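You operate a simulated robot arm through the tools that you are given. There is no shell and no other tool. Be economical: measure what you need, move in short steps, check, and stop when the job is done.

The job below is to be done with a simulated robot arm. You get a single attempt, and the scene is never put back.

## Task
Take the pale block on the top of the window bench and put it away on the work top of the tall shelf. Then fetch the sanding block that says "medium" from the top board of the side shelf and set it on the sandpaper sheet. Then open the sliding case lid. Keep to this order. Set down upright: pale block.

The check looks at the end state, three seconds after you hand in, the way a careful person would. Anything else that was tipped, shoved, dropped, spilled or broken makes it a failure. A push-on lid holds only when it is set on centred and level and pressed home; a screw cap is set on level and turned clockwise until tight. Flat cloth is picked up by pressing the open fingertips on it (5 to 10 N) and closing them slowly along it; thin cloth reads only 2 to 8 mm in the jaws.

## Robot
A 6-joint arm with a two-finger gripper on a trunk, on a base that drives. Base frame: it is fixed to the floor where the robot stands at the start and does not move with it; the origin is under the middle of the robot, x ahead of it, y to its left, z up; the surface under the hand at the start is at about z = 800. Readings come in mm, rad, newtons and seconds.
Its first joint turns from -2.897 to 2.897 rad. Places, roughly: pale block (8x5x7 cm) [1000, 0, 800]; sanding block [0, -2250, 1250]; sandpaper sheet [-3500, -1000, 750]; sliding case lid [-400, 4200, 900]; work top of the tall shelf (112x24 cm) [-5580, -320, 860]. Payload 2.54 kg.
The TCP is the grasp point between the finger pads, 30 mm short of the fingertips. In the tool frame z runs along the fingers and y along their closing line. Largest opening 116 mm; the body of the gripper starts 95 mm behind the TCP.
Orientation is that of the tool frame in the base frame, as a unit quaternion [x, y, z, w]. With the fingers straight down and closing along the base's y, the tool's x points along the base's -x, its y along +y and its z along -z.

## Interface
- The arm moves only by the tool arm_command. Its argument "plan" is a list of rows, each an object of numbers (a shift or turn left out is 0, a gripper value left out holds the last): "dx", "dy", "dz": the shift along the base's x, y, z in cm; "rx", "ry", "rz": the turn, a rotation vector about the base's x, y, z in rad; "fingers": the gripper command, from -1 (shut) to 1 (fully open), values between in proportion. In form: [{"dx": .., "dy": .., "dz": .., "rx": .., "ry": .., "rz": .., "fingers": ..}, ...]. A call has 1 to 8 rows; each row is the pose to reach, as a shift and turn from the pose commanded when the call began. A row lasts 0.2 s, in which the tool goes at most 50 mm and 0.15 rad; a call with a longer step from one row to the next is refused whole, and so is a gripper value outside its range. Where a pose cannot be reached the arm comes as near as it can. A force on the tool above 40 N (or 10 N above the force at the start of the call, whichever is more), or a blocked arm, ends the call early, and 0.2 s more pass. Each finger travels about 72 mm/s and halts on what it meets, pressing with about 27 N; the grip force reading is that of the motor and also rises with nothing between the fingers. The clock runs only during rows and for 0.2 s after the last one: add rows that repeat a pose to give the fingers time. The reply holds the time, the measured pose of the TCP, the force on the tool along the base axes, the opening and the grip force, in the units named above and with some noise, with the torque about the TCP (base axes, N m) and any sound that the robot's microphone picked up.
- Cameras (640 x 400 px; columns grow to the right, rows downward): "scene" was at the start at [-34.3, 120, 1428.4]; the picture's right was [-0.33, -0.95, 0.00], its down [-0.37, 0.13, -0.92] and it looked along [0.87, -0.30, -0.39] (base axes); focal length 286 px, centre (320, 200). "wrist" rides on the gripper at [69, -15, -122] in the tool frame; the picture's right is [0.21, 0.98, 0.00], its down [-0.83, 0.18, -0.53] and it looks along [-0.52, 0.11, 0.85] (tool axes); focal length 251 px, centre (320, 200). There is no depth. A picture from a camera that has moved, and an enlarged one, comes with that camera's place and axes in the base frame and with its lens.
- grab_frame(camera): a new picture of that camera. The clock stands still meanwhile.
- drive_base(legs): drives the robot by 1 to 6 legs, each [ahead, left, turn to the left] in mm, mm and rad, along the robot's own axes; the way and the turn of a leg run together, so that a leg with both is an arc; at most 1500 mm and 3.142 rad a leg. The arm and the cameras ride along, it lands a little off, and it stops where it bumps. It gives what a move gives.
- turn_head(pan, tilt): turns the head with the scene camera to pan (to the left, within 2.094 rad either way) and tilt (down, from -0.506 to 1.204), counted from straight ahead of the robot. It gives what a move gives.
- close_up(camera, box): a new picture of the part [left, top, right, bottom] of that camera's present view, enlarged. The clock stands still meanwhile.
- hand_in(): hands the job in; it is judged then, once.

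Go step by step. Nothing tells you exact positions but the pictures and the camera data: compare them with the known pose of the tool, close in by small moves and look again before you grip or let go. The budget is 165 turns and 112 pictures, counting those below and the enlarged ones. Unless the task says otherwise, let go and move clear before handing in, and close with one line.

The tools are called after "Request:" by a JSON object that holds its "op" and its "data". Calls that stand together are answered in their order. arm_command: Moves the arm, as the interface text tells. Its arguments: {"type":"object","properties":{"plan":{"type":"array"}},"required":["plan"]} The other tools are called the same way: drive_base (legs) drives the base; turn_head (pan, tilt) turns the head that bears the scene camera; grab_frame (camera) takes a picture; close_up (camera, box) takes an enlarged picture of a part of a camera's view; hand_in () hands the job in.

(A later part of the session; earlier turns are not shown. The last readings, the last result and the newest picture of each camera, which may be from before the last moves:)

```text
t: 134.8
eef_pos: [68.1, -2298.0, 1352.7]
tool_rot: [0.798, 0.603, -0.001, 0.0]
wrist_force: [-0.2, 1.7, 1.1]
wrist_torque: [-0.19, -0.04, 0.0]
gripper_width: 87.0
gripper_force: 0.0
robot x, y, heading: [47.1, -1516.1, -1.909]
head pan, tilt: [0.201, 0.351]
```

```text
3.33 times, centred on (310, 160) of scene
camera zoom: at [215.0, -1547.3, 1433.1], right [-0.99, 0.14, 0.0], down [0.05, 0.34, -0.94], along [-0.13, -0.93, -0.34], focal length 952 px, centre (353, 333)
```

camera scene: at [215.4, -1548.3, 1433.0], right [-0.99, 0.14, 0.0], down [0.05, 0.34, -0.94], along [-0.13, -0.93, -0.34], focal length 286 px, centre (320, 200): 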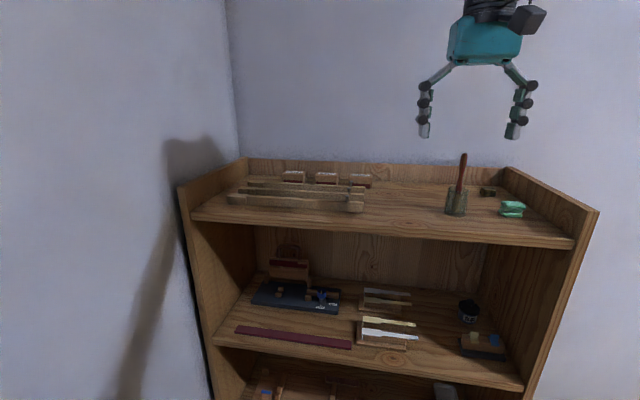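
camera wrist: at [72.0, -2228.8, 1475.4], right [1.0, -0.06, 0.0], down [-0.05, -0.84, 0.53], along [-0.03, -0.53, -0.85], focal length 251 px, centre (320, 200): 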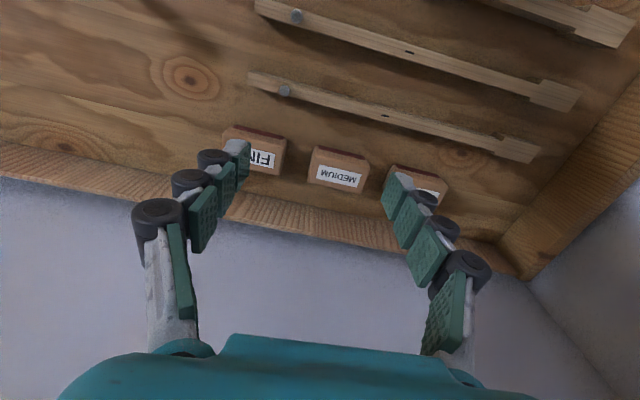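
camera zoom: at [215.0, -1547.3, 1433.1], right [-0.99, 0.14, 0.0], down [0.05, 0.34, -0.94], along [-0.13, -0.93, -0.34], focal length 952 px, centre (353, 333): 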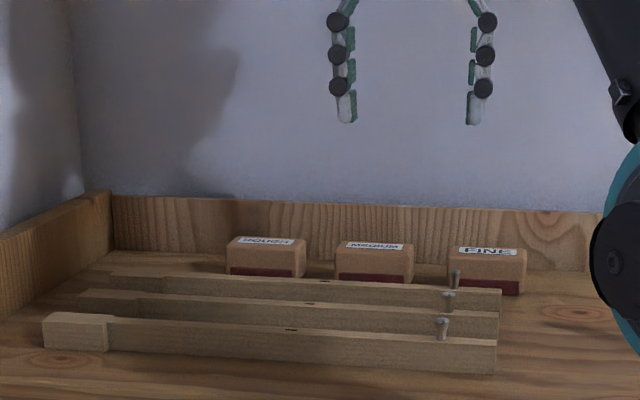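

Request:
{"op": "close_up", "data": {"camera": "wrist", "box": [210, 100, 460, 230]}}

Request:
{"op": "grab_frame", "data": {"camera": "scene"}}

```text
2.56 times, centred on (335, 165) of wrist
camera zoom: at [72.0, -2228.8, 1475.4], right [1.0, -0.06, 0.0], down [-0.05, -0.84, 0.53], along [-0.03, -0.53, -0.85], focal length 644 px, centre (282, 290)
```

zoom: 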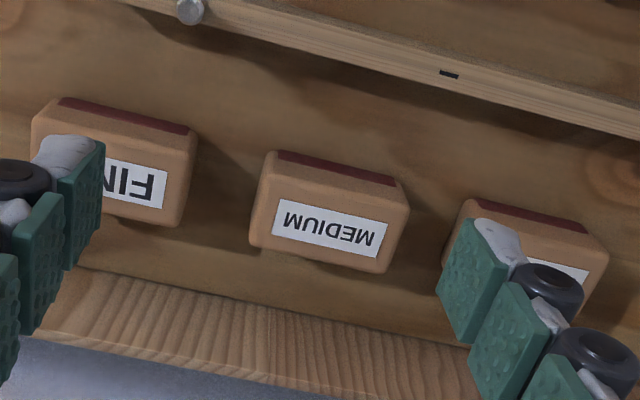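

```text
73 pictures are left
camera scene: at [215.0, -1547.3, 1433.1], right [-0.99, 0.14, 0.0], down [0.05, 0.34, -0.94], along [-0.13, -0.93, -0.34], focal length 286 px, centre (320, 200)
```

scene: 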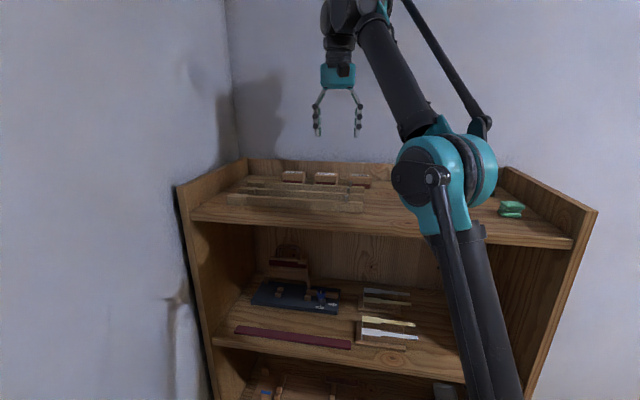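

Still well aligned. I shift over the MEDIUM block's estimated centre (84, -2354) and lower partway, then check again.

Request:
{"op": "arm_command", "data": {"plan": [{"dx": 0.8, "dy": -2.6, "rz": -0.02}, {"dx": 1.6, "dy": -5.3, "rz": -0.04}, {"dx": 1.6, "dy": -5.3, "dz": -3, "rz": -0.04}, {"dx": 1.6, "dy": -5.3, "dz": -5.5, "rz": -0.04}, {"dx": 1.6, "dy": -5.3, "dz": -5.5, "rz": -0.04}]}}

Request:
{"op": "grab_frame", "data": {"camera": "wrist"}}

Request:
{"op": "close_up", "data": {"camera": "scene", "box": [220, 100, 400, 220]}}

```text
t: 136.2
eef_pos: [72.1, -2355.9, 1314.5]
tool_rot: [0.811, 0.584, 0.003, -0.001]
wrist_force: [0.0, -1.1, 0.0]
wrist_torque: [0.0, -0.06, -0.01]
gripper_width: 86.8
gripper_force: 0.0
out of reach, approached as far as the arm can: row 1, 2, 3
robot x, y, heading: [53.3, -1536.0, -1.91]
head pan, tilt: [0.201, 0.351]
stopped in row 5: the arm was blocked; the commanded pose is now the measured one
```

```text
72 pictures are left
camera wrist: at [79.1, -2286.1, 1436.9], right [0.99, -0.11, 0.0], down [-0.09, -0.84, 0.53], along [-0.05, -0.53, -0.85], focal length 251 px, centre (320, 200)
```

wrist: 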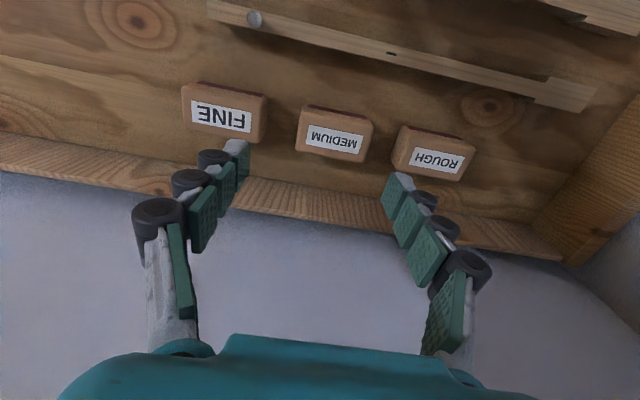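

```text
3.33 times, centred on (310, 160) of scene
camera zoom: at [231.0, -1519.8, 1440.0], right [-0.99, 0.14, 0.0], down [0.04, 0.31, -0.95], along [-0.13, -0.94, -0.31], focal length 952 px, centre (353, 333)
```

zoom: 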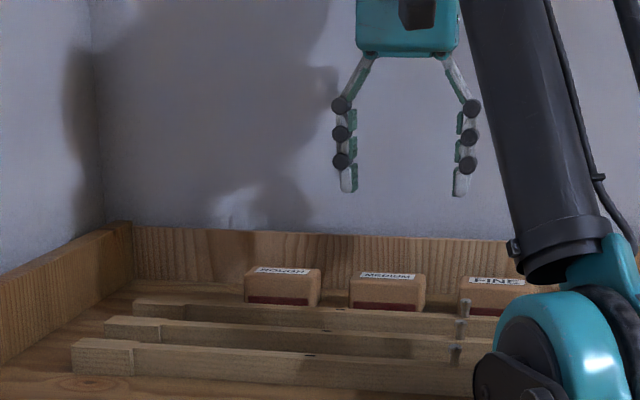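

The arm was blocked and the robot was nudged, so something touches. I look before moving.

Request:
{"op": "grab_frame", "data": {"camera": "scene"}}

```text
70 pictures are left
camera scene: at [231.0, -1519.8, 1440.0], right [-0.99, 0.14, 0.0], down [0.04, 0.31, -0.95], along [-0.13, -0.94, -0.31], focal length 286 px, centre (320, 200)
```

scene: 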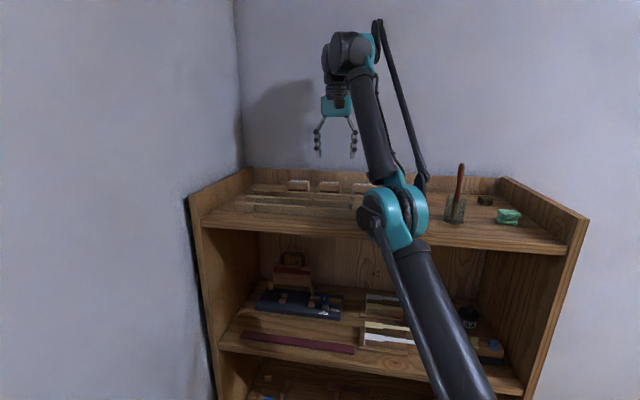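

The stretched arm's elbow sinks onto the shelf's front edge. I'll draw back, come closer with the base, and use a tilted tool so the elbow stays high.

Request:
{"op": "arm_command", "data": {"plan": [{"dx": 1.0, "dy": 3.5}, {"dx": 2.2, "dy": 7.5, "dz": 1}, {"dx": 3.4, "dy": 11.5, "dz": 2}, {"dx": 4.6, "dy": 16, "dz": 3}, {"dx": 5.8, "dy": 20.5, "dz": 4}, {"dx": 7.0, "dy": 25, "dz": 4}, {"dx": 8, "dy": 29, "dz": 4}]}}

Request:
{"op": "grab_frame", "data": {"camera": "scene"}}

```text
t: 138.0
eef_pos: [169.1, -2135.3, 1333.1]
tool_rot: [0.813, 0.582, 0.008, -0.005]
wrist_force: [0.6, 1.4, -0.9]
wrist_torque: [-0.08, 0.02, 0.03]
gripper_width: 87.1
gripper_force: 0.1
out of reach, approached as far as the arm can: row 1, 2, 3, 4, 5
robot x, y, heading: [46.4, -1537.6, -1.908]
head pan, tilt: [0.201, 0.351]
stopped in row 7: the arm was blocked; the commanded pose is now the measured one
```

```text
69 pictures are left
camera scene: at [214.3, -1566.8, 1433.0], right [-0.99, 0.14, 0.0], down [0.05, 0.34, -0.94], along [-0.13, -0.93, -0.34], focal length 286 px, centre (320, 200)
```

scene: 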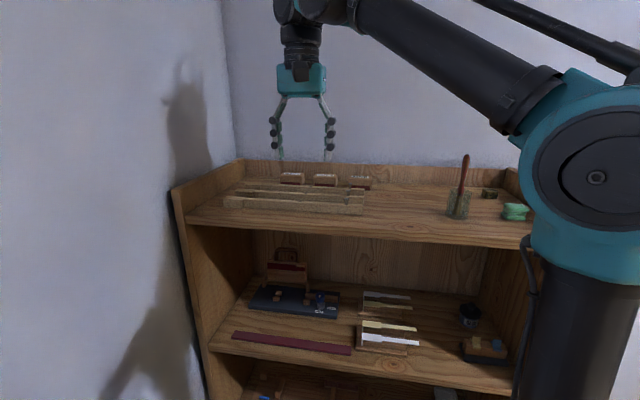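

The arm is free and everything on the board looks untouched. I come 70 mm closer and tilt the tool forward by 0.6 rad.

Request:
{"op": "drive_base", "data": {"legs": [[70, 0, 0]]}}

Request:
{"op": "arm_command", "data": {"plan": [{"rx": -0.1135, "ry": 0.0387}, {"rx": -0.227, "ry": 0.0774}, {"rx": -0.3405, "ry": 0.1161}, {"rx": -0.454, "ry": 0.1548}, {"rx": -0.568, "ry": 0.1935}, {"rx": -0.568, "ry": 0.1935}]}}

Request:
{"op": "grab_frame", "data": {"camera": "scene"}}

Request:
{"op": "grab_frame", "data": {"camera": "wrist"}}

```text
t: 139.0
eef_pos: [145.9, -2198.3, 1334.1]
tool_rot: [0.813, 0.583, 0.007, -0.005]
wrist_force: [0.2, 0.1, -0.9]
wrist_torque: [-0.01, 0.01, 0.02]
gripper_width: 87.1
gripper_force: 0.1
robot x, y, heading: [28.3, -1605.6, -1.912]
head pan, tilt: [0.201, 0.351]
```

```text
t: 140.4
eef_pos: [146.1, -2198.8, 1334.2]
tool_rot: [0.779, 0.558, -0.235, 0.167]
wrist_force: [-0.4, -0.2, -0.7]
wrist_torque: [0.0, 0.01, 0.01]
gripper_width: 86.8
gripper_force: 0.1
robot x, y, heading: [27.7, -1600.6, -1.916]
head pan, tilt: [0.201, 0.351]
```

```text
68 pictures are left
camera scene: at [190.6, -1631.9, 1433.1], right [-0.99, 0.14, 0.0], down [0.05, 0.34, -0.94], along [-0.13, -0.93, -0.34], focal length 286 px, centre (320, 200)
```

scene: 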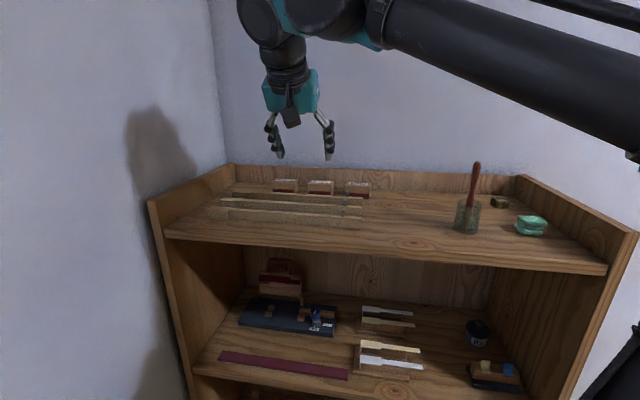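

```text
67 pictures are left
camera wrist: at [170.3, -2076.0, 1398.0], right [0.98, -0.14, -0.12], down [0.05, -0.43, 0.9], along [-0.18, -0.89, -0.42], focal length 251 px, centre (320, 200)
```

wrist: 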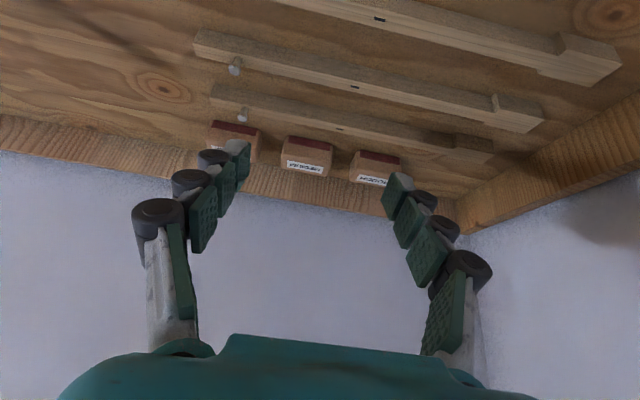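

Request:
{"op": "close_up", "data": {"camera": "wrist", "box": [190, 60, 430, 210]}}

Request:
{"op": "close_up", "data": {"camera": "scene", "box": [210, 100, 390, 220]}}

```text
2.67 times, centred on (310, 135) of wrist
camera zoom: at [170.3, -2076.0, 1398.0], right [0.98, -0.14, -0.12], down [0.05, -0.43, 0.9], along [-0.18, -0.89, -0.42], focal length 670 px, centre (347, 373)
```

zoom: 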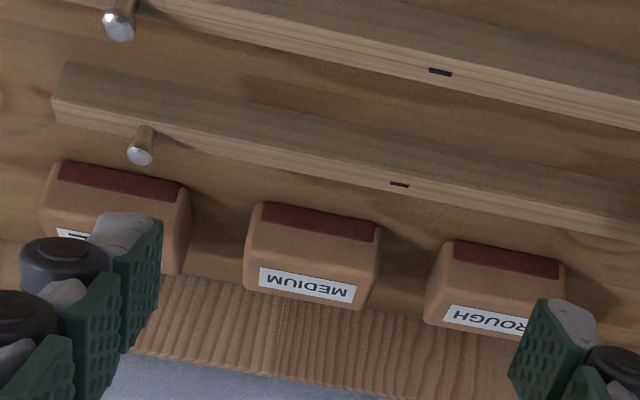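

```text
3.33 times, centred on (300, 160) of scene
camera zoom: at [190.6, -1631.9, 1433.1], right [-0.99, 0.14, 0.0], down [0.05, 0.34, -0.94], along [-0.13, -0.93, -0.34], focal length 952 px, centre (387, 333)
```

zoom: 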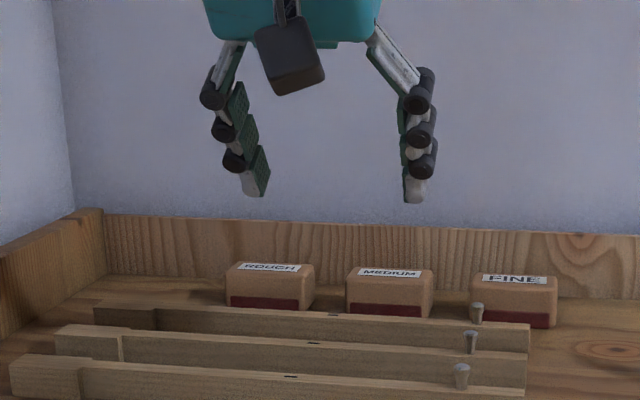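

Triangulated: the MEDIUM block's centre is at about (85, -2359), its top at 1215, the board at 1185. I move over it at z≈1300 and check.

Request:
{"op": "arm_command", "data": {"plan": [{"dx": -1.5, "dy": -4.0, "dz": -0.8, "rz": 0.01}, {"dx": -3.0, "dy": -8.0, "dz": -1.6, "rz": 0.02}, {"dx": -4.5, "dy": -12, "dz": -2.4, "rz": 0.03}, {"dx": -6.1, "dy": -15.9, "dz": -3.4, "rz": 0.03}, {"dx": -6.1, "dy": -15.9, "dz": -3.4, "rz": 0.03}]}}

Request:
{"op": "grab_frame", "data": {"camera": "scene"}}

Request:
{"op": "grab_frame", "data": {"camera": "wrist"}}

```text
t: 141.6
eef_pos: [84.6, -2358.3, 1298.1]
tool_rot: [0.77, 0.57, -0.232, 0.171]
wrist_force: [-0.2, 0.1, -0.7]
wrist_torque: [0.01, 0.03, -0.01]
gripper_width: 87.1
gripper_force: 0.0
robot x, y, heading: [25.8, -1600.5, -1.914]
head pan, tilt: [0.201, 0.351]
```

```text
64 pictures are left
camera scene: at [190.6, -1631.7, 1433.1], right [-0.99, 0.14, 0.0], down [0.05, 0.34, -0.94], along [-0.13, -0.93, -0.34], focal length 286 px, centre (320, 200)
```

scene: 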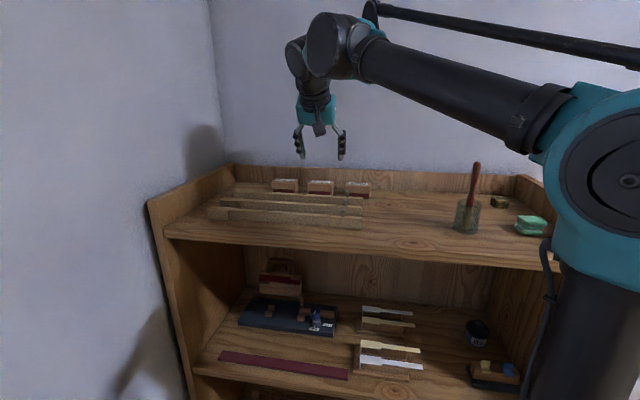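

```text
63 pictures are left
camera wrist: at [107.2, -2234.9, 1362.7], right [0.99, -0.11, -0.12], down [0.06, -0.43, 0.9], along [-0.15, -0.89, -0.42], focal length 251 px, centre (320, 200)
```

wrist: 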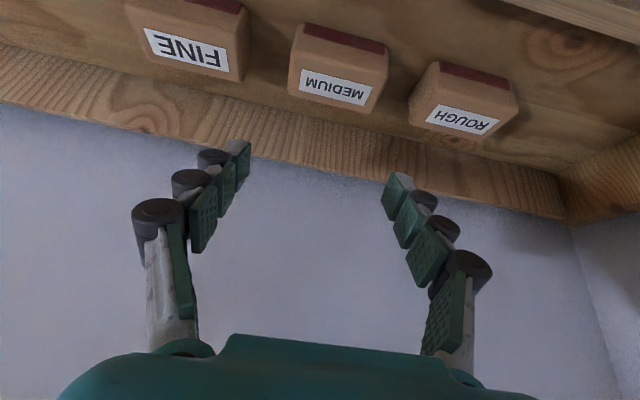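

On target. I lower to just above the block and check finger clearance.

Request:
{"op": "arm_command", "data": {"plan": [{"dx": 0.1, "dz": -2.5}, {"dx": 0.1, "dy": -0.1, "dz": -4.6}, {"dx": 0.1, "dy": -0.1, "dz": -4.6}]}}

Request:
{"op": "grab_frame", "data": {"camera": "wrist"}}

Request:
{"op": "close_up", "data": {"camera": "scene", "box": [240, 120, 400, 220]}}

```text
t: 142.4
eef_pos: [87.2, -2357.5, 1252.8]
tool_rot: [0.77, 0.57, -0.231, 0.17]
wrist_force: [-0.5, -1.3, 0.5]
wrist_torque: [0.0, 0.0, 0.01]
gripper_width: 87.0
gripper_force: 0.2
robot x, y, heading: [24.0, -1605.7, -1.919]
head pan, tilt: [0.201, 0.351]
```

```text
62 pictures are left
camera wrist: at [108.2, -2235.9, 1317.2], right [0.99, -0.11, -0.12], down [0.06, -0.43, 0.9], along [-0.15, -0.89, -0.42], focal length 251 px, centre (320, 200)
```

wrist: 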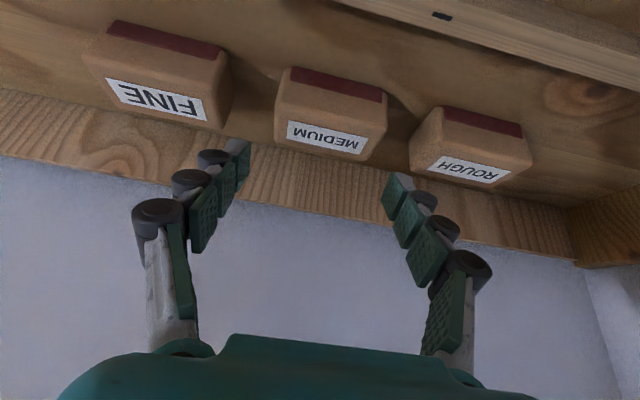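

```text
4.00 times, centred on (320, 170) of scene
camera zoom: at [190.6, -1631.9, 1433.1], right [-0.99, 0.14, 0.0], down [0.05, 0.34, -0.94], along [-0.13, -0.93, -0.34], focal length 1142 px, centre (320, 320)
```

zoom: 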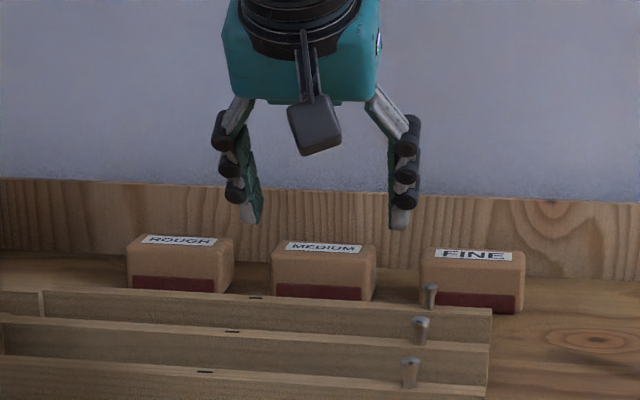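

Clearances are fair on both sides. I narrow the fingers slightly and go down to the grip height.

Request:
{"op": "arm_command", "data": {"plan": [{"fingers": 0.36}, {"dy": -0.1, "dz": -1.5, "fingers": 0.36}, {"dy": -0.1, "dz": -2.5, "fingers": 0.36}, {"dy": -0.1, "dz": -3.2, "fingers": 0.36}, {"dy": -0.1, "dz": -3.2, "fingers": 0.36}]}}

Request:
{"op": "close_up", "data": {"camera": "scene", "box": [240, 120, 400, 220]}}

Request:
{"op": "grab_frame", "data": {"camera": "wrist"}}

```text
t: 143.6
eef_pos: [84.8, -2361.1, 1221.7]
tool_rot: [0.77, 0.57, -0.231, 0.17]
wrist_force: [0.3, 1.0, 0.9]
wrist_torque: [-0.02, -0.03, -0.01]
gripper_width: 78.9
gripper_force: 0.1
robot x, y, heading: [24.8, -1599.4, -1.912]
head pan, tilt: [0.201, 0.351]
```

```text
4.00 times, centred on (320, 170) of scene
camera zoom: at [190.6, -1631.8, 1433.1], right [-0.99, 0.14, 0.0], down [0.05, 0.34, -0.94], along [-0.13, -0.93, -0.34], focal length 1142 px, centre (320, 320)
```

zoom: 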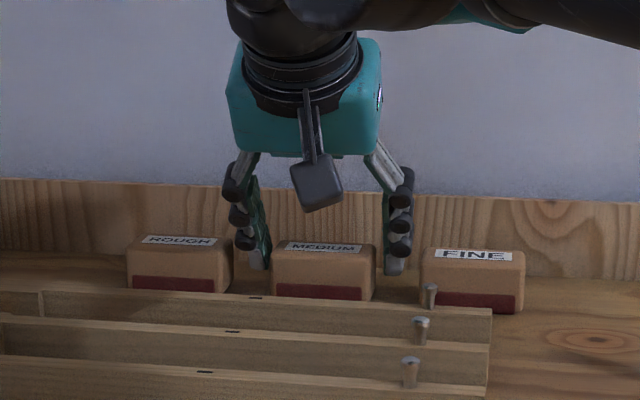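

```text
59 pictures are left
camera wrist: at [106.7, -2237.7, 1285.7], right [0.99, -0.11, -0.12], down [0.06, -0.43, 0.9], along [-0.16, -0.89, -0.42], focal length 251 px, centre (320, 200)
```

wrist: 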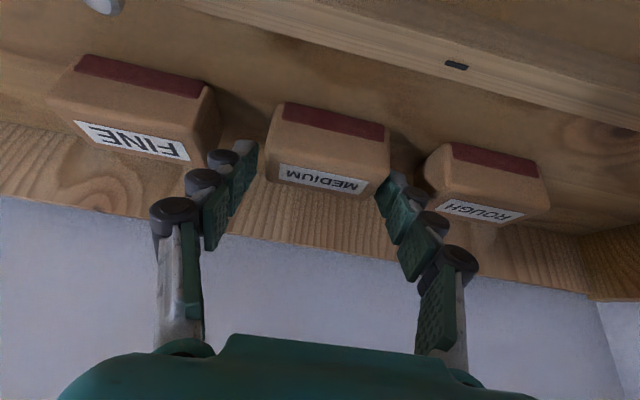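

Request:
{"op": "arm_command", "data": {"plan": [{"fingers": 0.2}, {"fingers": 0.0}, {"fingers": -0.3}, {"fingers": -1}, {"fingers": -1}]}}

Request:
{"op": "grab_frame", "data": {"camera": "wrist"}}

```text
t: 144.8
eef_pos: [85.7, -2361.2, 1220.8]
tool_rot: [0.77, 0.57, -0.231, 0.17]
wrist_force: [0.3, -0.4, 2.1]
wrist_torque: [0.0, -0.13, -0.01]
gripper_width: 66.8
gripper_force: 27.1
robot x, y, heading: [24.2, -1604.6, -1.914]
head pan, tilt: [0.201, 0.351]
```

```text
58 pictures are left
camera wrist: at [106.8, -2237.6, 1285.9], right [0.99, -0.11, -0.12], down [0.06, -0.43, 0.9], along [-0.15, -0.89, -0.42], focal length 251 px, centre (320, 200)
```

wrist: 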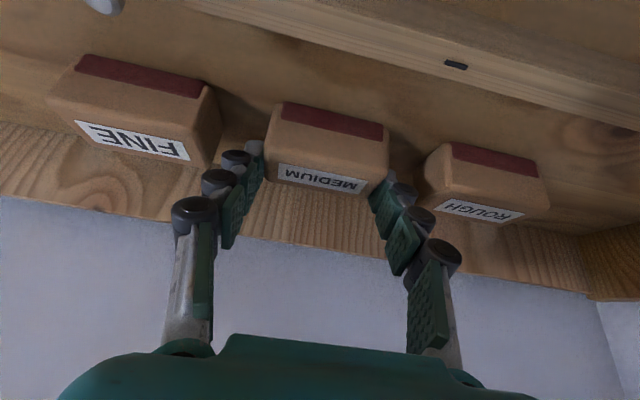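

Gripped at 66.8 mm. Lifting.

Request:
{"op": "arm_command", "data": {"plan": [{"dz": 1}, {"dz": 3}, {"dz": 6}, {"dz": 9}, {"dx": 1, "dy": 3, "dz": 10}, {"dx": 2.4, "dy": 7, "dz": 10.5}, {"dx": 3.8, "dy": 11, "dz": 11}]}}

Request:
{"op": "grab_frame", "data": {"camera": "wrist"}}

Request:
{"op": "grab_frame", "data": {"camera": "scene"}}

```text
t: 146.4
eef_pos: [122.5, -2250.5, 1330.7]
tool_rot: [0.77, 0.569, -0.232, 0.17]
wrist_force: [0.9, -0.6, -1.0]
wrist_torque: [0.05, 0.01, 0.05]
gripper_width: 67.0
gripper_force: 27.4
robot x, y, heading: [22.9, -1603.7, -1.916]
head pan, tilt: [0.201, 0.351]
```

```text
57 pictures are left
camera wrist: at [143.5, -2127.4, 1395.4], right [0.99, -0.12, -0.12], down [0.06, -0.43, 0.9], along [-0.16, -0.89, -0.42], focal length 251 px, centre (320, 200)
```

wrist: 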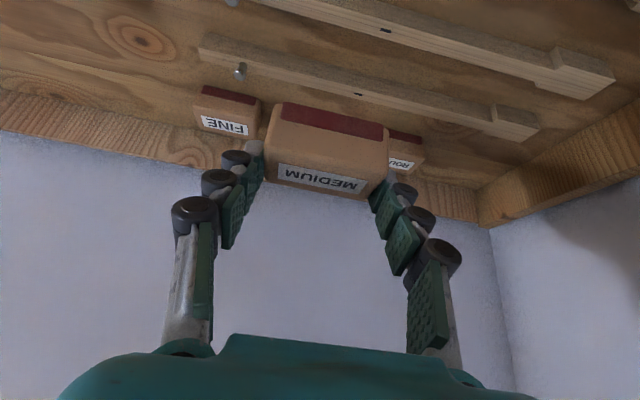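

```text
56 pictures are left
camera scene: at [190.6, -1632.2, 1433.0], right [-0.99, 0.14, 0.0], down [0.05, 0.34, -0.94], along [-0.13, -0.93, -0.34], focal length 286 px, centre (320, 200)
```

scene: 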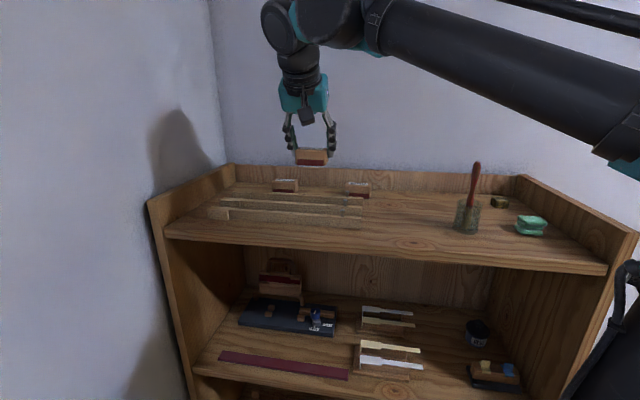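

The MEDIUM block is held. I back off from the shelf and drive round the floor clutter by the known lane toward the table.

Request:
{"op": "drive_base", "data": {"legs": [[-80, 0, 0], [0, -600, 0], [-1400, 0, 0], [-796, -844, 0]]}}

Request:
{"op": "arm_command", "data": {"plan": [{"dx": 1.3, "dy": 3.8, "dz": -1}, {"dx": 2.6, "dy": 7.6, "dz": -2}, {"dx": 3.9, "dy": 11.4, "dz": -3}, {"dx": 5.2, "dy": 15.2, "dz": -4}]}}

```text
t: 162.5
eef_pos: [-476.1, 381.1, 1330.4]
tool_rot: [0.779, 0.557, -0.234, 0.167]
wrist_force: [0.0, -0.7, -0.5]
wrist_torque: [-0.04, 0.02, 0.0]
gripper_width: 66.9
gripper_force: 27.0
robot x, y, heading: [-550.6, 1033.9, -1.948]
head pan, tilt: [0.201, 0.351]
```

```text
t: 163.5
eef_pos: [-423.5, 536.6, 1291.7]
tool_rot: [0.78, 0.556, -0.235, 0.166]
wrist_force: [0.4, -0.6, -1.4]
wrist_torque: [-0.01, 0.01, 0.01]
gripper_width: 67.1
gripper_force: 27.7
robot x, y, heading: [-548.2, 1032.5, -1.949]
head pan, tilt: [0.201, 0.351]
```

Request:
{"op": "drive_base", "data": {"legs": [[501, -1391, 0], [1020, -319, 0]]}}

Request:
{"op": "turn_head", "data": {"pan": -0.2, "tilt": 0.5}}

Request:
{"op": "grab_frame", "data": {"camera": "scene"}}

```text
t: 176.1
eef_pos: [-2574.8, -292.4, 1291.6]
tool_rot: [0.777, 0.56, -0.234, 0.167]
wrist_force: [0.7, -0.6, -0.8]
wrist_torque: [-0.03, 0.01, 0.01]
gripper_width: 66.8
gripper_force: 27.3
robot x, y, heading: [-2700.6, 207.4, -1.942]
head pan, tilt: [0.201, 0.351]
```

```text
t: 176.9
eef_pos: [-2574.4, -292.6, 1291.3]
tool_rot: [0.778, 0.56, -0.233, 0.167]
wrist_force: [-0.5, 0.1, -1.4]
wrist_torque: [0.04, -0.01, 0.0]
gripper_width: 66.9
gripper_force: 27.1
robot x, y, heading: [-2707.2, 204.4, -1.942]
head pan, tilt: [-0.201, 0.499]
```

```text
55 pictures are left
camera scene: at [-2572.4, 185.4, 1419.4], right [-0.84, 0.54, 0.0], down [0.26, 0.4, -0.88], along [-0.47, -0.74, -0.48], focal length 286 px, centre (320, 200)
```

scene: 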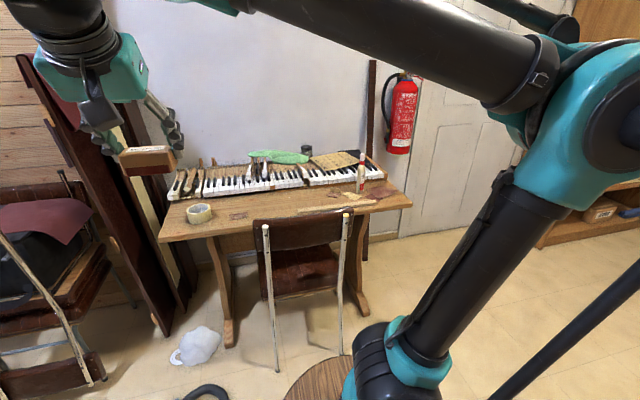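

Request:
{"op": "close_up", "data": {"camera": "scene", "box": [150, 130, 430, 260]}}

```text
2.29 times, centred on (290, 195) of scene
camera zoom: at [-2572.4, 185.4, 1419.4], right [-0.84, 0.54, 0.0], down [0.26, 0.4, -0.88], along [-0.47, -0.74, -0.48], focal length 653 px, centre (389, 211)
```

zoom: 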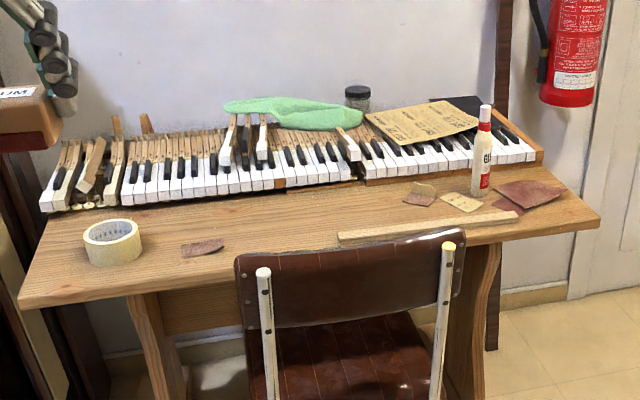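

Request:
{"op": "close_up", "data": {"camera": "scene", "box": [290, 140, 400, 225]}}

```text
4.71 times, centred on (345, 182) of scene
camera zoom: at [-2572.4, 185.4, 1419.4], right [-0.84, 0.54, 0.0], down [0.26, 0.4, -0.88], along [-0.47, -0.74, -0.48], focal length 1344 px, centre (202, 282)
```

zoom: 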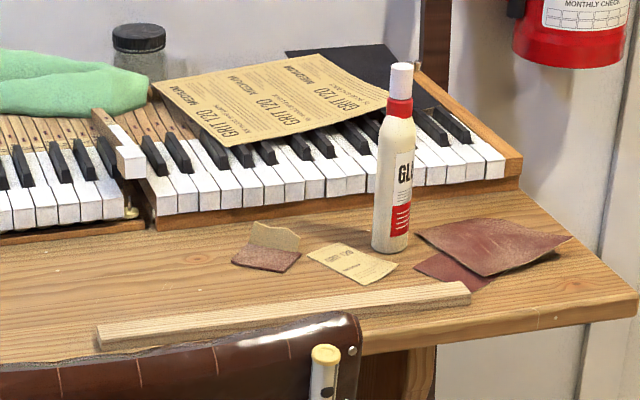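

The printed "MEDIUM GRIT 120" sheet lying across the keyboard looks like the sandpaper sheet. The other pieces are torn scraps. I go round the chair on its right side and face the table there.

Request:
{"op": "drive_base", "data": {"legs": [[23, -690, 0.035], [530, 0, 0]]}}

Request:
{"op": "turn_head", "data": {"pan": 0.1, "tilt": 0.65}}

Request:
{"op": "grab_frame", "data": {"camera": "scene"}}

```text
t: 183.4
eef_pos: [-3405.8, -569.8, 1291.0]
tool_rot: [0.772, 0.567, -0.232, 0.17]
wrist_force: [0.6, -0.1, 0.3]
wrist_torque: [0.02, 0.01, -0.07]
gripper_width: 66.6
gripper_force: 27.2
robot x, y, heading: [-3547.2, -74.4, -1.923]
head pan, tilt: [-0.201, 0.499]
```

```text
t: 184.2
eef_pos: [-3407.5, -568.5, 1290.3]
tool_rot: [0.772, 0.567, -0.231, 0.169]
wrist_force: [-0.4, -0.1, -1.1]
wrist_torque: [-0.01, -0.01, 0.0]
gripper_width: 66.8
gripper_force: 27.3
robot x, y, heading: [-3550.6, -79.0, -1.914]
head pan, tilt: [0.099, 0.649]
```

```text
52 pictures are left
camera scene: at [-3388.0, -98.6, 1406.0], right [-0.97, 0.25, 0.0], down [0.15, 0.59, -0.8], along [-0.2, -0.77, -0.6], focal length 286 px, centre (320, 200)
```

scene: 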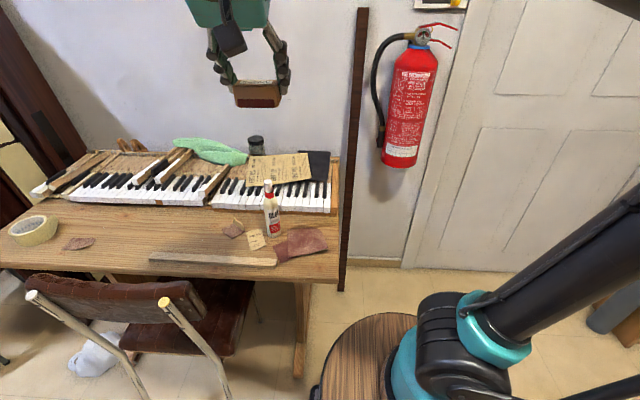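

Request:
{"op": "close_up", "data": {"camera": "scene", "box": [190, 130, 350, 280]}}

Request:
{"op": "grab_frame", "data": {"camera": "wrist"}}

```text
2.67 times, centred on (270, 205) of scene
camera zoom: at [-3388.0, -98.6, 1406.0], right [-0.97, 0.25, 0.0], down [0.15, 0.59, -0.8], along [-0.2, -0.77, -0.6], focal length 761 px, centre (453, 187)
```

zoom: 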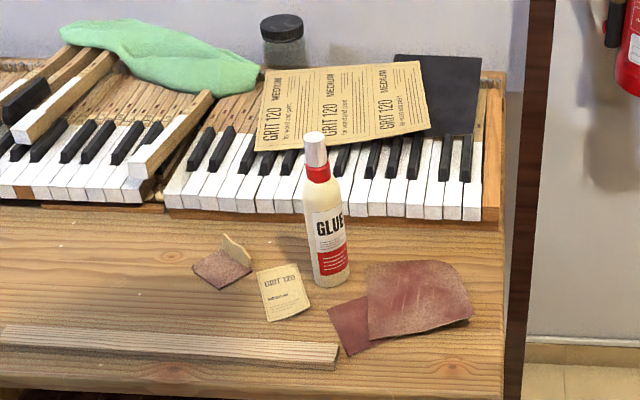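

```text
50 pictures are left
camera wrist: at [-3383.5, -446.3, 1355.8], right [0.99, -0.12, -0.12], down [0.06, -0.43, 0.9], along [-0.16, -0.89, -0.42], focal length 251 px, centre (320, 200)
```

wrist: 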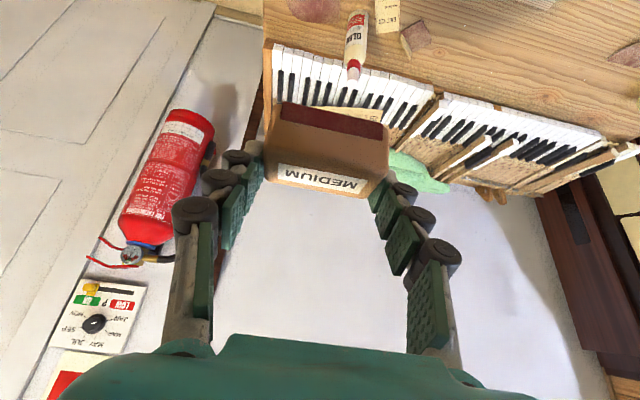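

The sheet triangulates to about (-3461, -1044, 845), the table to z≈784, the glue bottle to (-3403, -748) with its top near 993. I carry the block across at z≥1150, above the bottle.

Request:
{"op": "arm_command", "data": {"plan": [{"dx": -0.5, "dy": -4.5, "dz": -1.4}, {"dx": -1, "dy": -9, "dz": -2.8}, {"dx": -1.5, "dy": -13.5, "dz": -4.2}, {"dx": -2, "dy": -18, "dz": -5.6}, {"dx": -2.5, "dy": -22.5, "dz": -7}, {"dx": -3, "dy": -27, "dz": -8.4}, {"dx": -3.5, "dy": -31.5, "dz": -9.8}, {"dx": -4, "dy": -36, "dz": -11}]}}

Request:
{"op": "arm_command", "data": {"plan": [{"dx": -0.4, "dy": -4, "dz": -1}, {"dx": -0.8, "dy": -8, "dz": -2}, {"dx": -1.3, "dy": -11.5, "dz": -3}, {"dx": -1.3, "dy": -11.5, "dz": -3}]}}

Request:
{"op": "grab_frame", "data": {"camera": "scene"}}

Request:
{"op": "grab_frame", "data": {"camera": "wrist"}}

```text
t: 186.1
eef_pos: [-3446.6, -929.0, 1182.2]
tool_rot: [0.772, 0.567, -0.232, 0.169]
wrist_force: [-0.6, 1.0, -0.6]
wrist_torque: [-0.06, 0.0, -0.01]
gripper_width: 67.1
gripper_force: 27.4
robot x, y, heading: [-3547.2, -73.3, -1.923]
head pan, tilt: [0.099, 0.649]
```

```text
t: 187.1
eef_pos: [-3460.7, -1045.6, 1152.7]
tool_rot: [0.772, 0.567, -0.232, 0.17]
wrist_force: [0.4, -0.4, -1.5]
wrist_torque: [-0.03, 0.02, 0.02]
gripper_width: 67.0
gripper_force: 27.3
robot x, y, heading: [-3542.6, -72.3, -1.924]
head pan, tilt: [0.099, 0.649]
```

```text
49 pictures are left
camera scene: at [-3387.9, -98.5, 1406.0], right [-0.97, 0.25, 0.0], down [0.15, 0.59, -0.8], along [-0.2, -0.77, -0.6], focal length 286 px, centre (320, 200)
```

scene: 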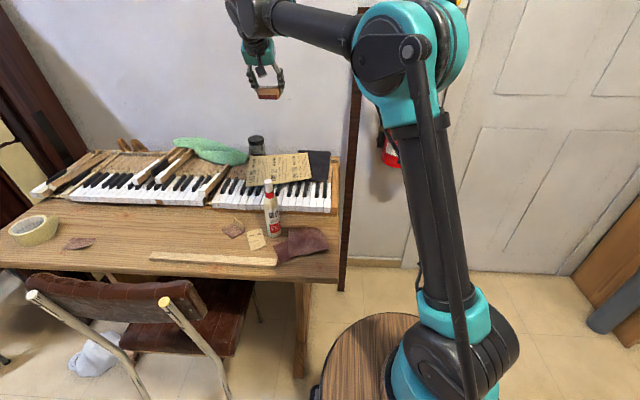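

```text
48 pictures are left
camera wrist: at [-3438.0, -921.4, 1216.2], right [0.99, -0.12, -0.12], down [0.06, -0.43, 0.9], along [-0.16, -0.89, -0.42], focal length 251 px, centre (320, 200)
```

wrist: 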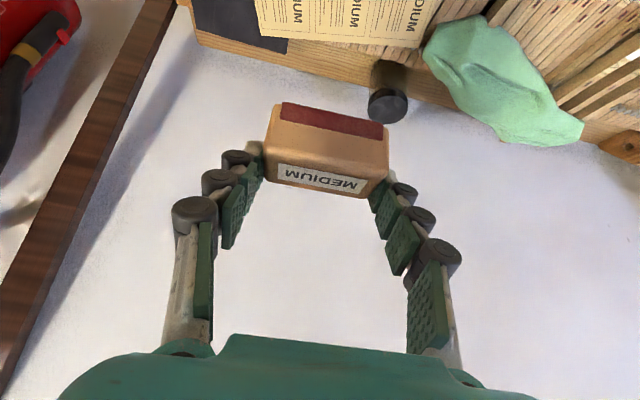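

High and clear. I lower to z≈960 and look again.

Request:
{"op": "arm_command", "data": {"plan": [{"dz": -4}, {"dz": -8}, {"dz": -12}, {"dz": -16}, {"dz": -19}, {"dz": -19}]}}

Request:
{"op": "grab_frame", "data": {"camera": "wrist"}}

Request:
{"op": "close_up", "data": {"camera": "scene", "box": [200, 80, 360, 200]}}

```text
t: 188.4
eef_pos: [-3459.1, -1043.8, 961.6]
tool_rot: [0.772, 0.567, -0.232, 0.17]
wrist_force: [0.7, 0.7, 0.2]
wrist_torque: [0.03, -0.02, 0.0]
gripper_width: 66.8
gripper_force: 26.4
robot x, y, heading: [-3546.4, -74.1, -1.918]
head pan, tilt: [0.099, 0.649]
```

```text
47 pictures are left
camera wrist: at [-3436.6, -920.7, 1026.4], right [0.99, -0.12, -0.12], down [0.06, -0.43, 0.9], along [-0.16, -0.89, -0.42], focal length 251 px, centre (320, 200)
```

wrist: 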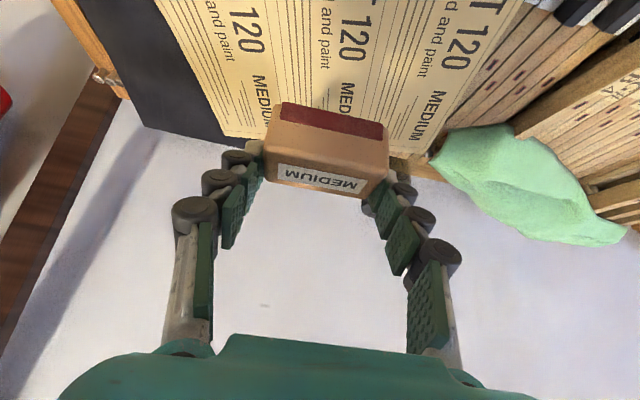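

```text
3.33 times, centred on (280, 140) of scene
camera zoom: at [-3387.9, -98.6, 1406.0], right [-0.97, 0.25, 0.0], down [0.15, 0.59, -0.8], along [-0.2, -0.77, -0.6], focal length 952 px, centre (453, 400)
```

zoom: 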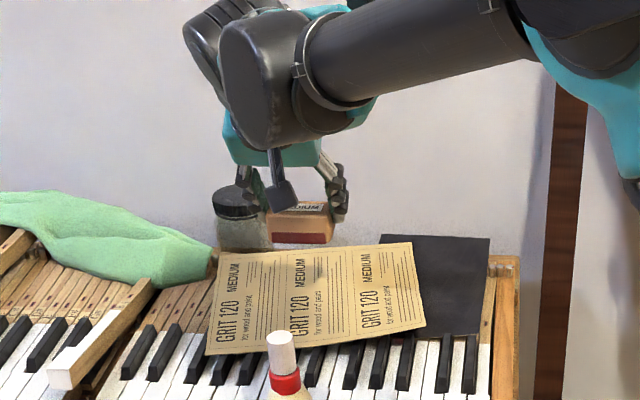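

Target point projects onto the middle of the sheet in both views. Lowering to just above it.

Request:
{"op": "arm_command", "data": {"plan": [{"dz": -2.5}, {"dz": -5}, {"dz": -6.3}, {"dz": -6.3}]}}

Request:
{"op": "close_up", "data": {"camera": "scene", "box": [230, 120, 350, 210]}}

Request:
{"op": "grab_frame", "data": {"camera": "wrist"}}

```text
t: 189.4
eef_pos: [-3458.8, -1045.7, 898.7]
tool_rot: [0.772, 0.566, -0.232, 0.17]
wrist_force: [0.6, 0.8, -0.7]
wrist_torque: [0.0, -0.05, 0.01]
gripper_width: 67.0
gripper_force: 27.4
robot x, y, heading: [-3548.5, -71.1, -1.925]
head pan, tilt: [0.099, 0.649]
```

```text
4.44 times, centred on (290, 165) of scene
camera zoom: at [-3387.8, -98.7, 1406.0], right [-0.97, 0.25, 0.0], down [0.15, 0.59, -0.8], along [-0.2, -0.77, -0.6], focal length 1269 px, centre (453, 356)
```

zoom: 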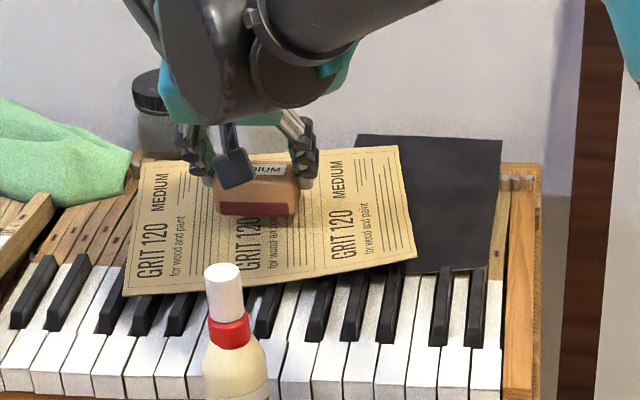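

```text
44 pictures are left
camera wrist: at [-3436.4, -921.6, 961.8], right [0.99, -0.12, -0.12], down [0.06, -0.43, 0.9], along [-0.16, -0.89, -0.42], focal length 251 px, centre (320, 200)
```

wrist: 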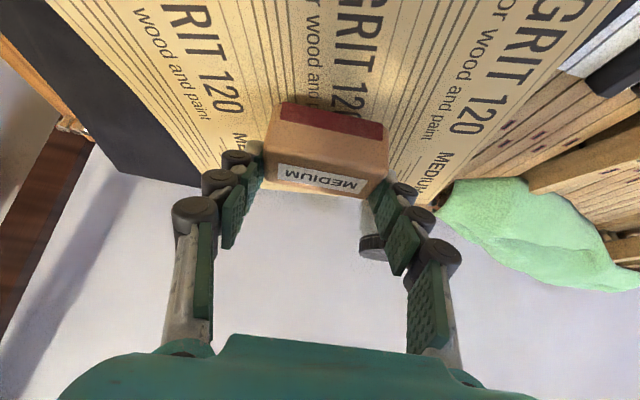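

Request:
{"op": "arm_command", "data": {"plan": [{"dz": -0.3}, {"dz": -0.6}, {"dz": -0.9}, {"dz": -1.2}, {"dz": -1.4}]}}

```text
t: 190.7
eef_pos: [-3458.7, -1044.4, 884.2]
tool_rot: [0.772, 0.567, -0.232, 0.169]
wrist_force: [0.2, -0.1, -1.2]
wrist_torque: [-0.01, -0.01, -0.01]
gripper_width: 67.1
gripper_force: 27.2
robot x, y, heading: [-3547.2, -74.9, -1.921]
head pan, tilt: [0.099, 0.649]
```

Request:
{"op": "arm_command", "data": {"plan": [{"dz": -0.2}, {"dz": -0.4}, {"dz": -0.6}]}}

Request:
{"op": "close_up", "data": {"camera": "scene", "box": [230, 120, 350, 210]}}

```text
t: 191.4
eef_pos: [-3459.1, -1045.2, 880.4]
tool_rot: [0.772, 0.567, -0.232, 0.171]
wrist_force: [0.0, -2.6, 20.7]
wrist_torque: [-0.36, 0.12, 0.01]
gripper_width: 67.3
gripper_force: 27.3
robot x, y, heading: [-3545.8, -73.1, -1.921]
head pan, tilt: [0.099, 0.649]
```

```text
4.44 times, centred on (290, 165) of scene
camera zoom: at [-3387.9, -97.8, 1406.0], right [-0.97, 0.25, 0.0], down [0.15, 0.59, -0.8], along [-0.2, -0.77, -0.6], focal length 1269 px, centre (453, 356)
```

zoom: 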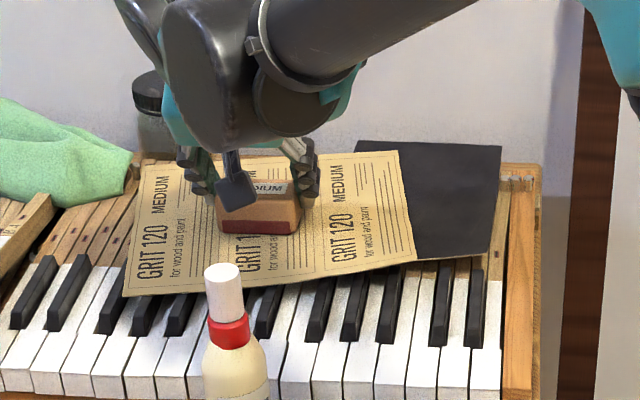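

Contact. I ease off and open the fingers gently.

Request:
{"op": "arm_command", "data": {"plan": [{"dz": 0.3}, {"dz": 0.3, "fingers": 0.25}, {"dz": 0.3, "fingers": 0.36}, {"dz": 0.3, "fingers": 0.36}]}}

Request:
{"op": "close_up", "data": {"camera": "scene", "box": [230, 120, 350, 210]}}

```text
t: 192.4
eef_pos: [-3458.1, -1044.3, 882.0]
tool_rot: [0.772, 0.567, -0.232, 0.17]
wrist_force: [0.3, 0.1, -0.1]
wrist_torque: [0.03, 0.0, -0.02]
gripper_width: 79.2
gripper_force: 0.0
robot x, y, heading: [-3551.0, -74.7, -1.925]
head pan, tilt: [0.099, 0.649]
```

```text
4.44 times, centred on (290, 165) of scene
camera zoom: at [-3387.8, -98.6, 1406.0], right [-0.97, 0.25, 0.0], down [0.15, 0.59, -0.8], along [-0.2, -0.77, -0.6], focal length 1269 px, centre (453, 356)
```

zoom: 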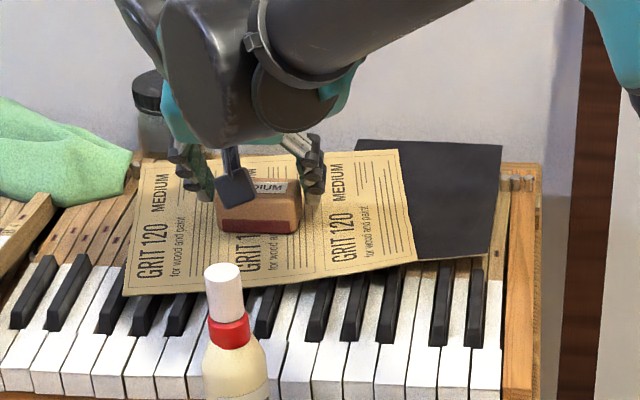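

The MEDIUM block sits on the sheet. I lift straight up, then draw back over the bottle.

Request:
{"op": "arm_command", "data": {"plan": [{"dz": 2}, {"dz": 5}, {"dz": 9}, {"dz": 13}, {"dz": 17}, {"dz": 21}, {"dz": 25}, {"dz": 29}]}}

Request:
{"op": "arm_command", "data": {"plan": [{"dx": 0.5, "dy": 4.5}, {"dx": 1, "dy": 9}, {"dx": 1.5, "dy": 13.5}, {"dx": 1, "dy": 18}, {"dx": 0.5, "dy": 22.5}, {"dx": 0, "dy": 27}, {"dx": -0.5, "dy": 31.5}, {"dx": -1, "dy": 36}]}}

Request:
{"op": "grab_frame", "data": {"camera": "scene"}}

```text
t: 194.2
eef_pos: [-3458.7, -1044.0, 1171.0]
tool_rot: [0.772, 0.567, -0.232, 0.169]
wrist_force: [-0.1, -0.1, 0.9]
wrist_torque: [0.01, 0.01, 0.01]
gripper_width: 78.9
gripper_force: 0.0
robot x, y, heading: [-3546.9, -76.1, -1.92]
head pan, tilt: [0.099, 0.649]
```

```text
t: 196.1
eef_pos: [-3470.6, -685.7, 1171.4]
tool_rot: [0.773, 0.566, -0.232, 0.169]
wrist_force: [0.0, 0.1, 0.4]
wrist_torque: [0.06, 0.03, -0.03]
gripper_width: 78.9
gripper_force: 0.0
robot x, y, heading: [-3548.1, -74.1, -1.923]
head pan, tilt: [0.099, 0.649]
```

```text
41 pictures are left
camera scene: at [-3387.7, -98.9, 1406.0], right [-0.97, 0.25, 0.0], down [0.15, 0.59, -0.8], along [-0.2, -0.77, -0.6], focal length 286 px, centre (320, 200)
```

scene: 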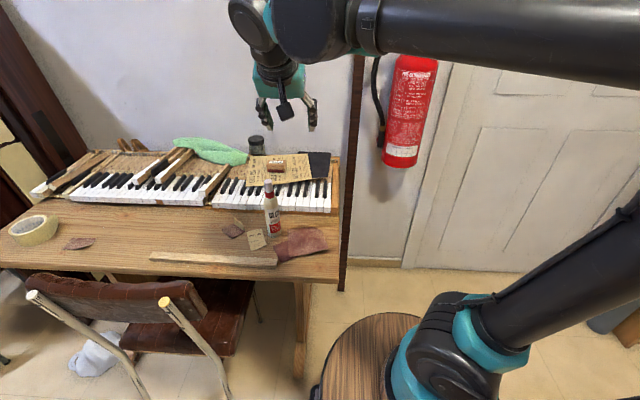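

The sanding block is placed. Now I drive back out by the same lane, and turn to face the far bench with the sliding case.

Request:
{"op": "drive_base", "data": {"legs": [[-530, 0, 0], [0, 690, 0], [-1020, 319, 0], [-501, 1391, 0]]}}

Request:
{"op": "arm_command", "data": {"plan": [{"rx": 0.1135, "ry": -0.0415}, {"rx": 0.227, "ry": -0.083}, {"rx": 0.3405, "ry": -0.1245}, {"rx": 0.454, "ry": -0.166}, {"rx": 0.563, "ry": -0.206}, {"rx": 0.563, "ry": -0.206, "dz": 3}]}}

```text
t: 214.6
eef_pos: [-518.2, 376.8, 1170.8]
tool_rot: [0.779, 0.556, -0.235, 0.166]
wrist_force: [-1.1, -0.8, 0.1]
wrist_torque: [-0.01, 0.01, 0.0]
gripper_width: 78.9
gripper_force: 0.0
robot x, y, heading: [-579.8, 987.9, -1.948]
head pan, tilt: [0.099, 0.649]
```

```text
t: 216.0
eef_pos: [-518.2, 374.7, 1202.5]
tool_rot: [0.814, 0.581, 0.01, -0.001]
wrist_force: [-0.5, -0.4, 0.2]
wrist_torque: [-0.01, 0.0, -0.01]
gripper_width: 78.9
gripper_force: 0.1
robot x, y, heading: [-581.2, 986.9, -1.948]
head pan, tilt: [0.099, 0.649]
```

Request:
{"op": "drive_base", "data": {"legs": [[-895, 324, 0], [0, 0, 3.14]]}}

Request:
{"op": "turn_head", "data": {"pan": 0.2, "tilt": 0.4}}

Request:
{"op": "grab_frame", "data": {"camera": "scene"}}

```text
t: 228.4
eef_pos: [-45.9, 2317.6, 1201.6]
tool_rot: [-0.6, 0.8, -0.001, -0.01]
wrist_force: [-0.5, -0.3, -0.5]
wrist_torque: [0.01, 0.0, 0.0]
gripper_width: 79.0
gripper_force: 0.0
robot x, y, heading: [48.3, 1708.0, 1.246]
head pan, tilt: [0.099, 0.649]
```

```text
t: 229.2
eef_pos: [-45.6, 2318.9, 1201.6]
tool_rot: [-0.599, 0.801, -0.001, -0.01]
wrist_force: [0.4, 0.3, -0.6]
wrist_torque: [-0.01, -0.03, 0.01]
gripper_width: 78.9
gripper_force: 0.1
robot x, y, heading: [46.8, 1710.7, 1.246]
head pan, tilt: [0.201, 0.4]
```

```text
40 pictures are left
camera scene: at [-124.3, 1736.1, 1428.5], right [0.99, -0.13, 0.0], down [-0.05, -0.39, -0.92], along [0.12, 0.91, -0.39], focal length 286 px, centre (320, 200)
```

scene: 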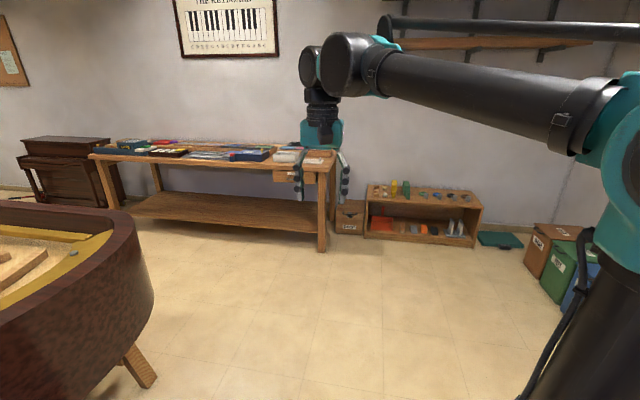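

Request:
{"op": "close_up", "data": {"camera": "scene", "box": [90, 120, 350, 270]}}

```text
2.46 times, centred on (220, 195) of scene
camera zoom: at [-124.3, 1736.1, 1428.5], right [0.99, -0.13, 0.0], down [-0.05, -0.39, -0.92], along [0.12, 0.91, -0.39], focal length 703 px, centre (566, 212)
```

zoom: 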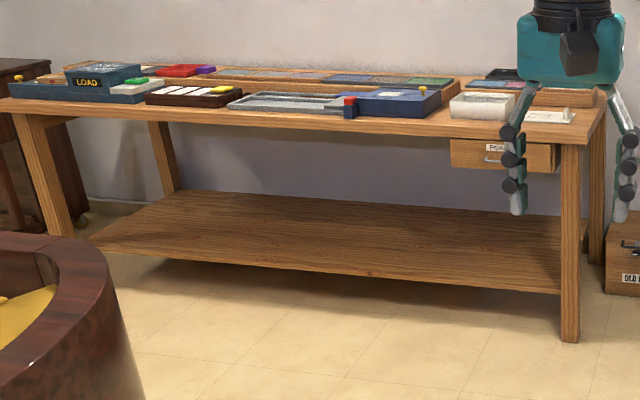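

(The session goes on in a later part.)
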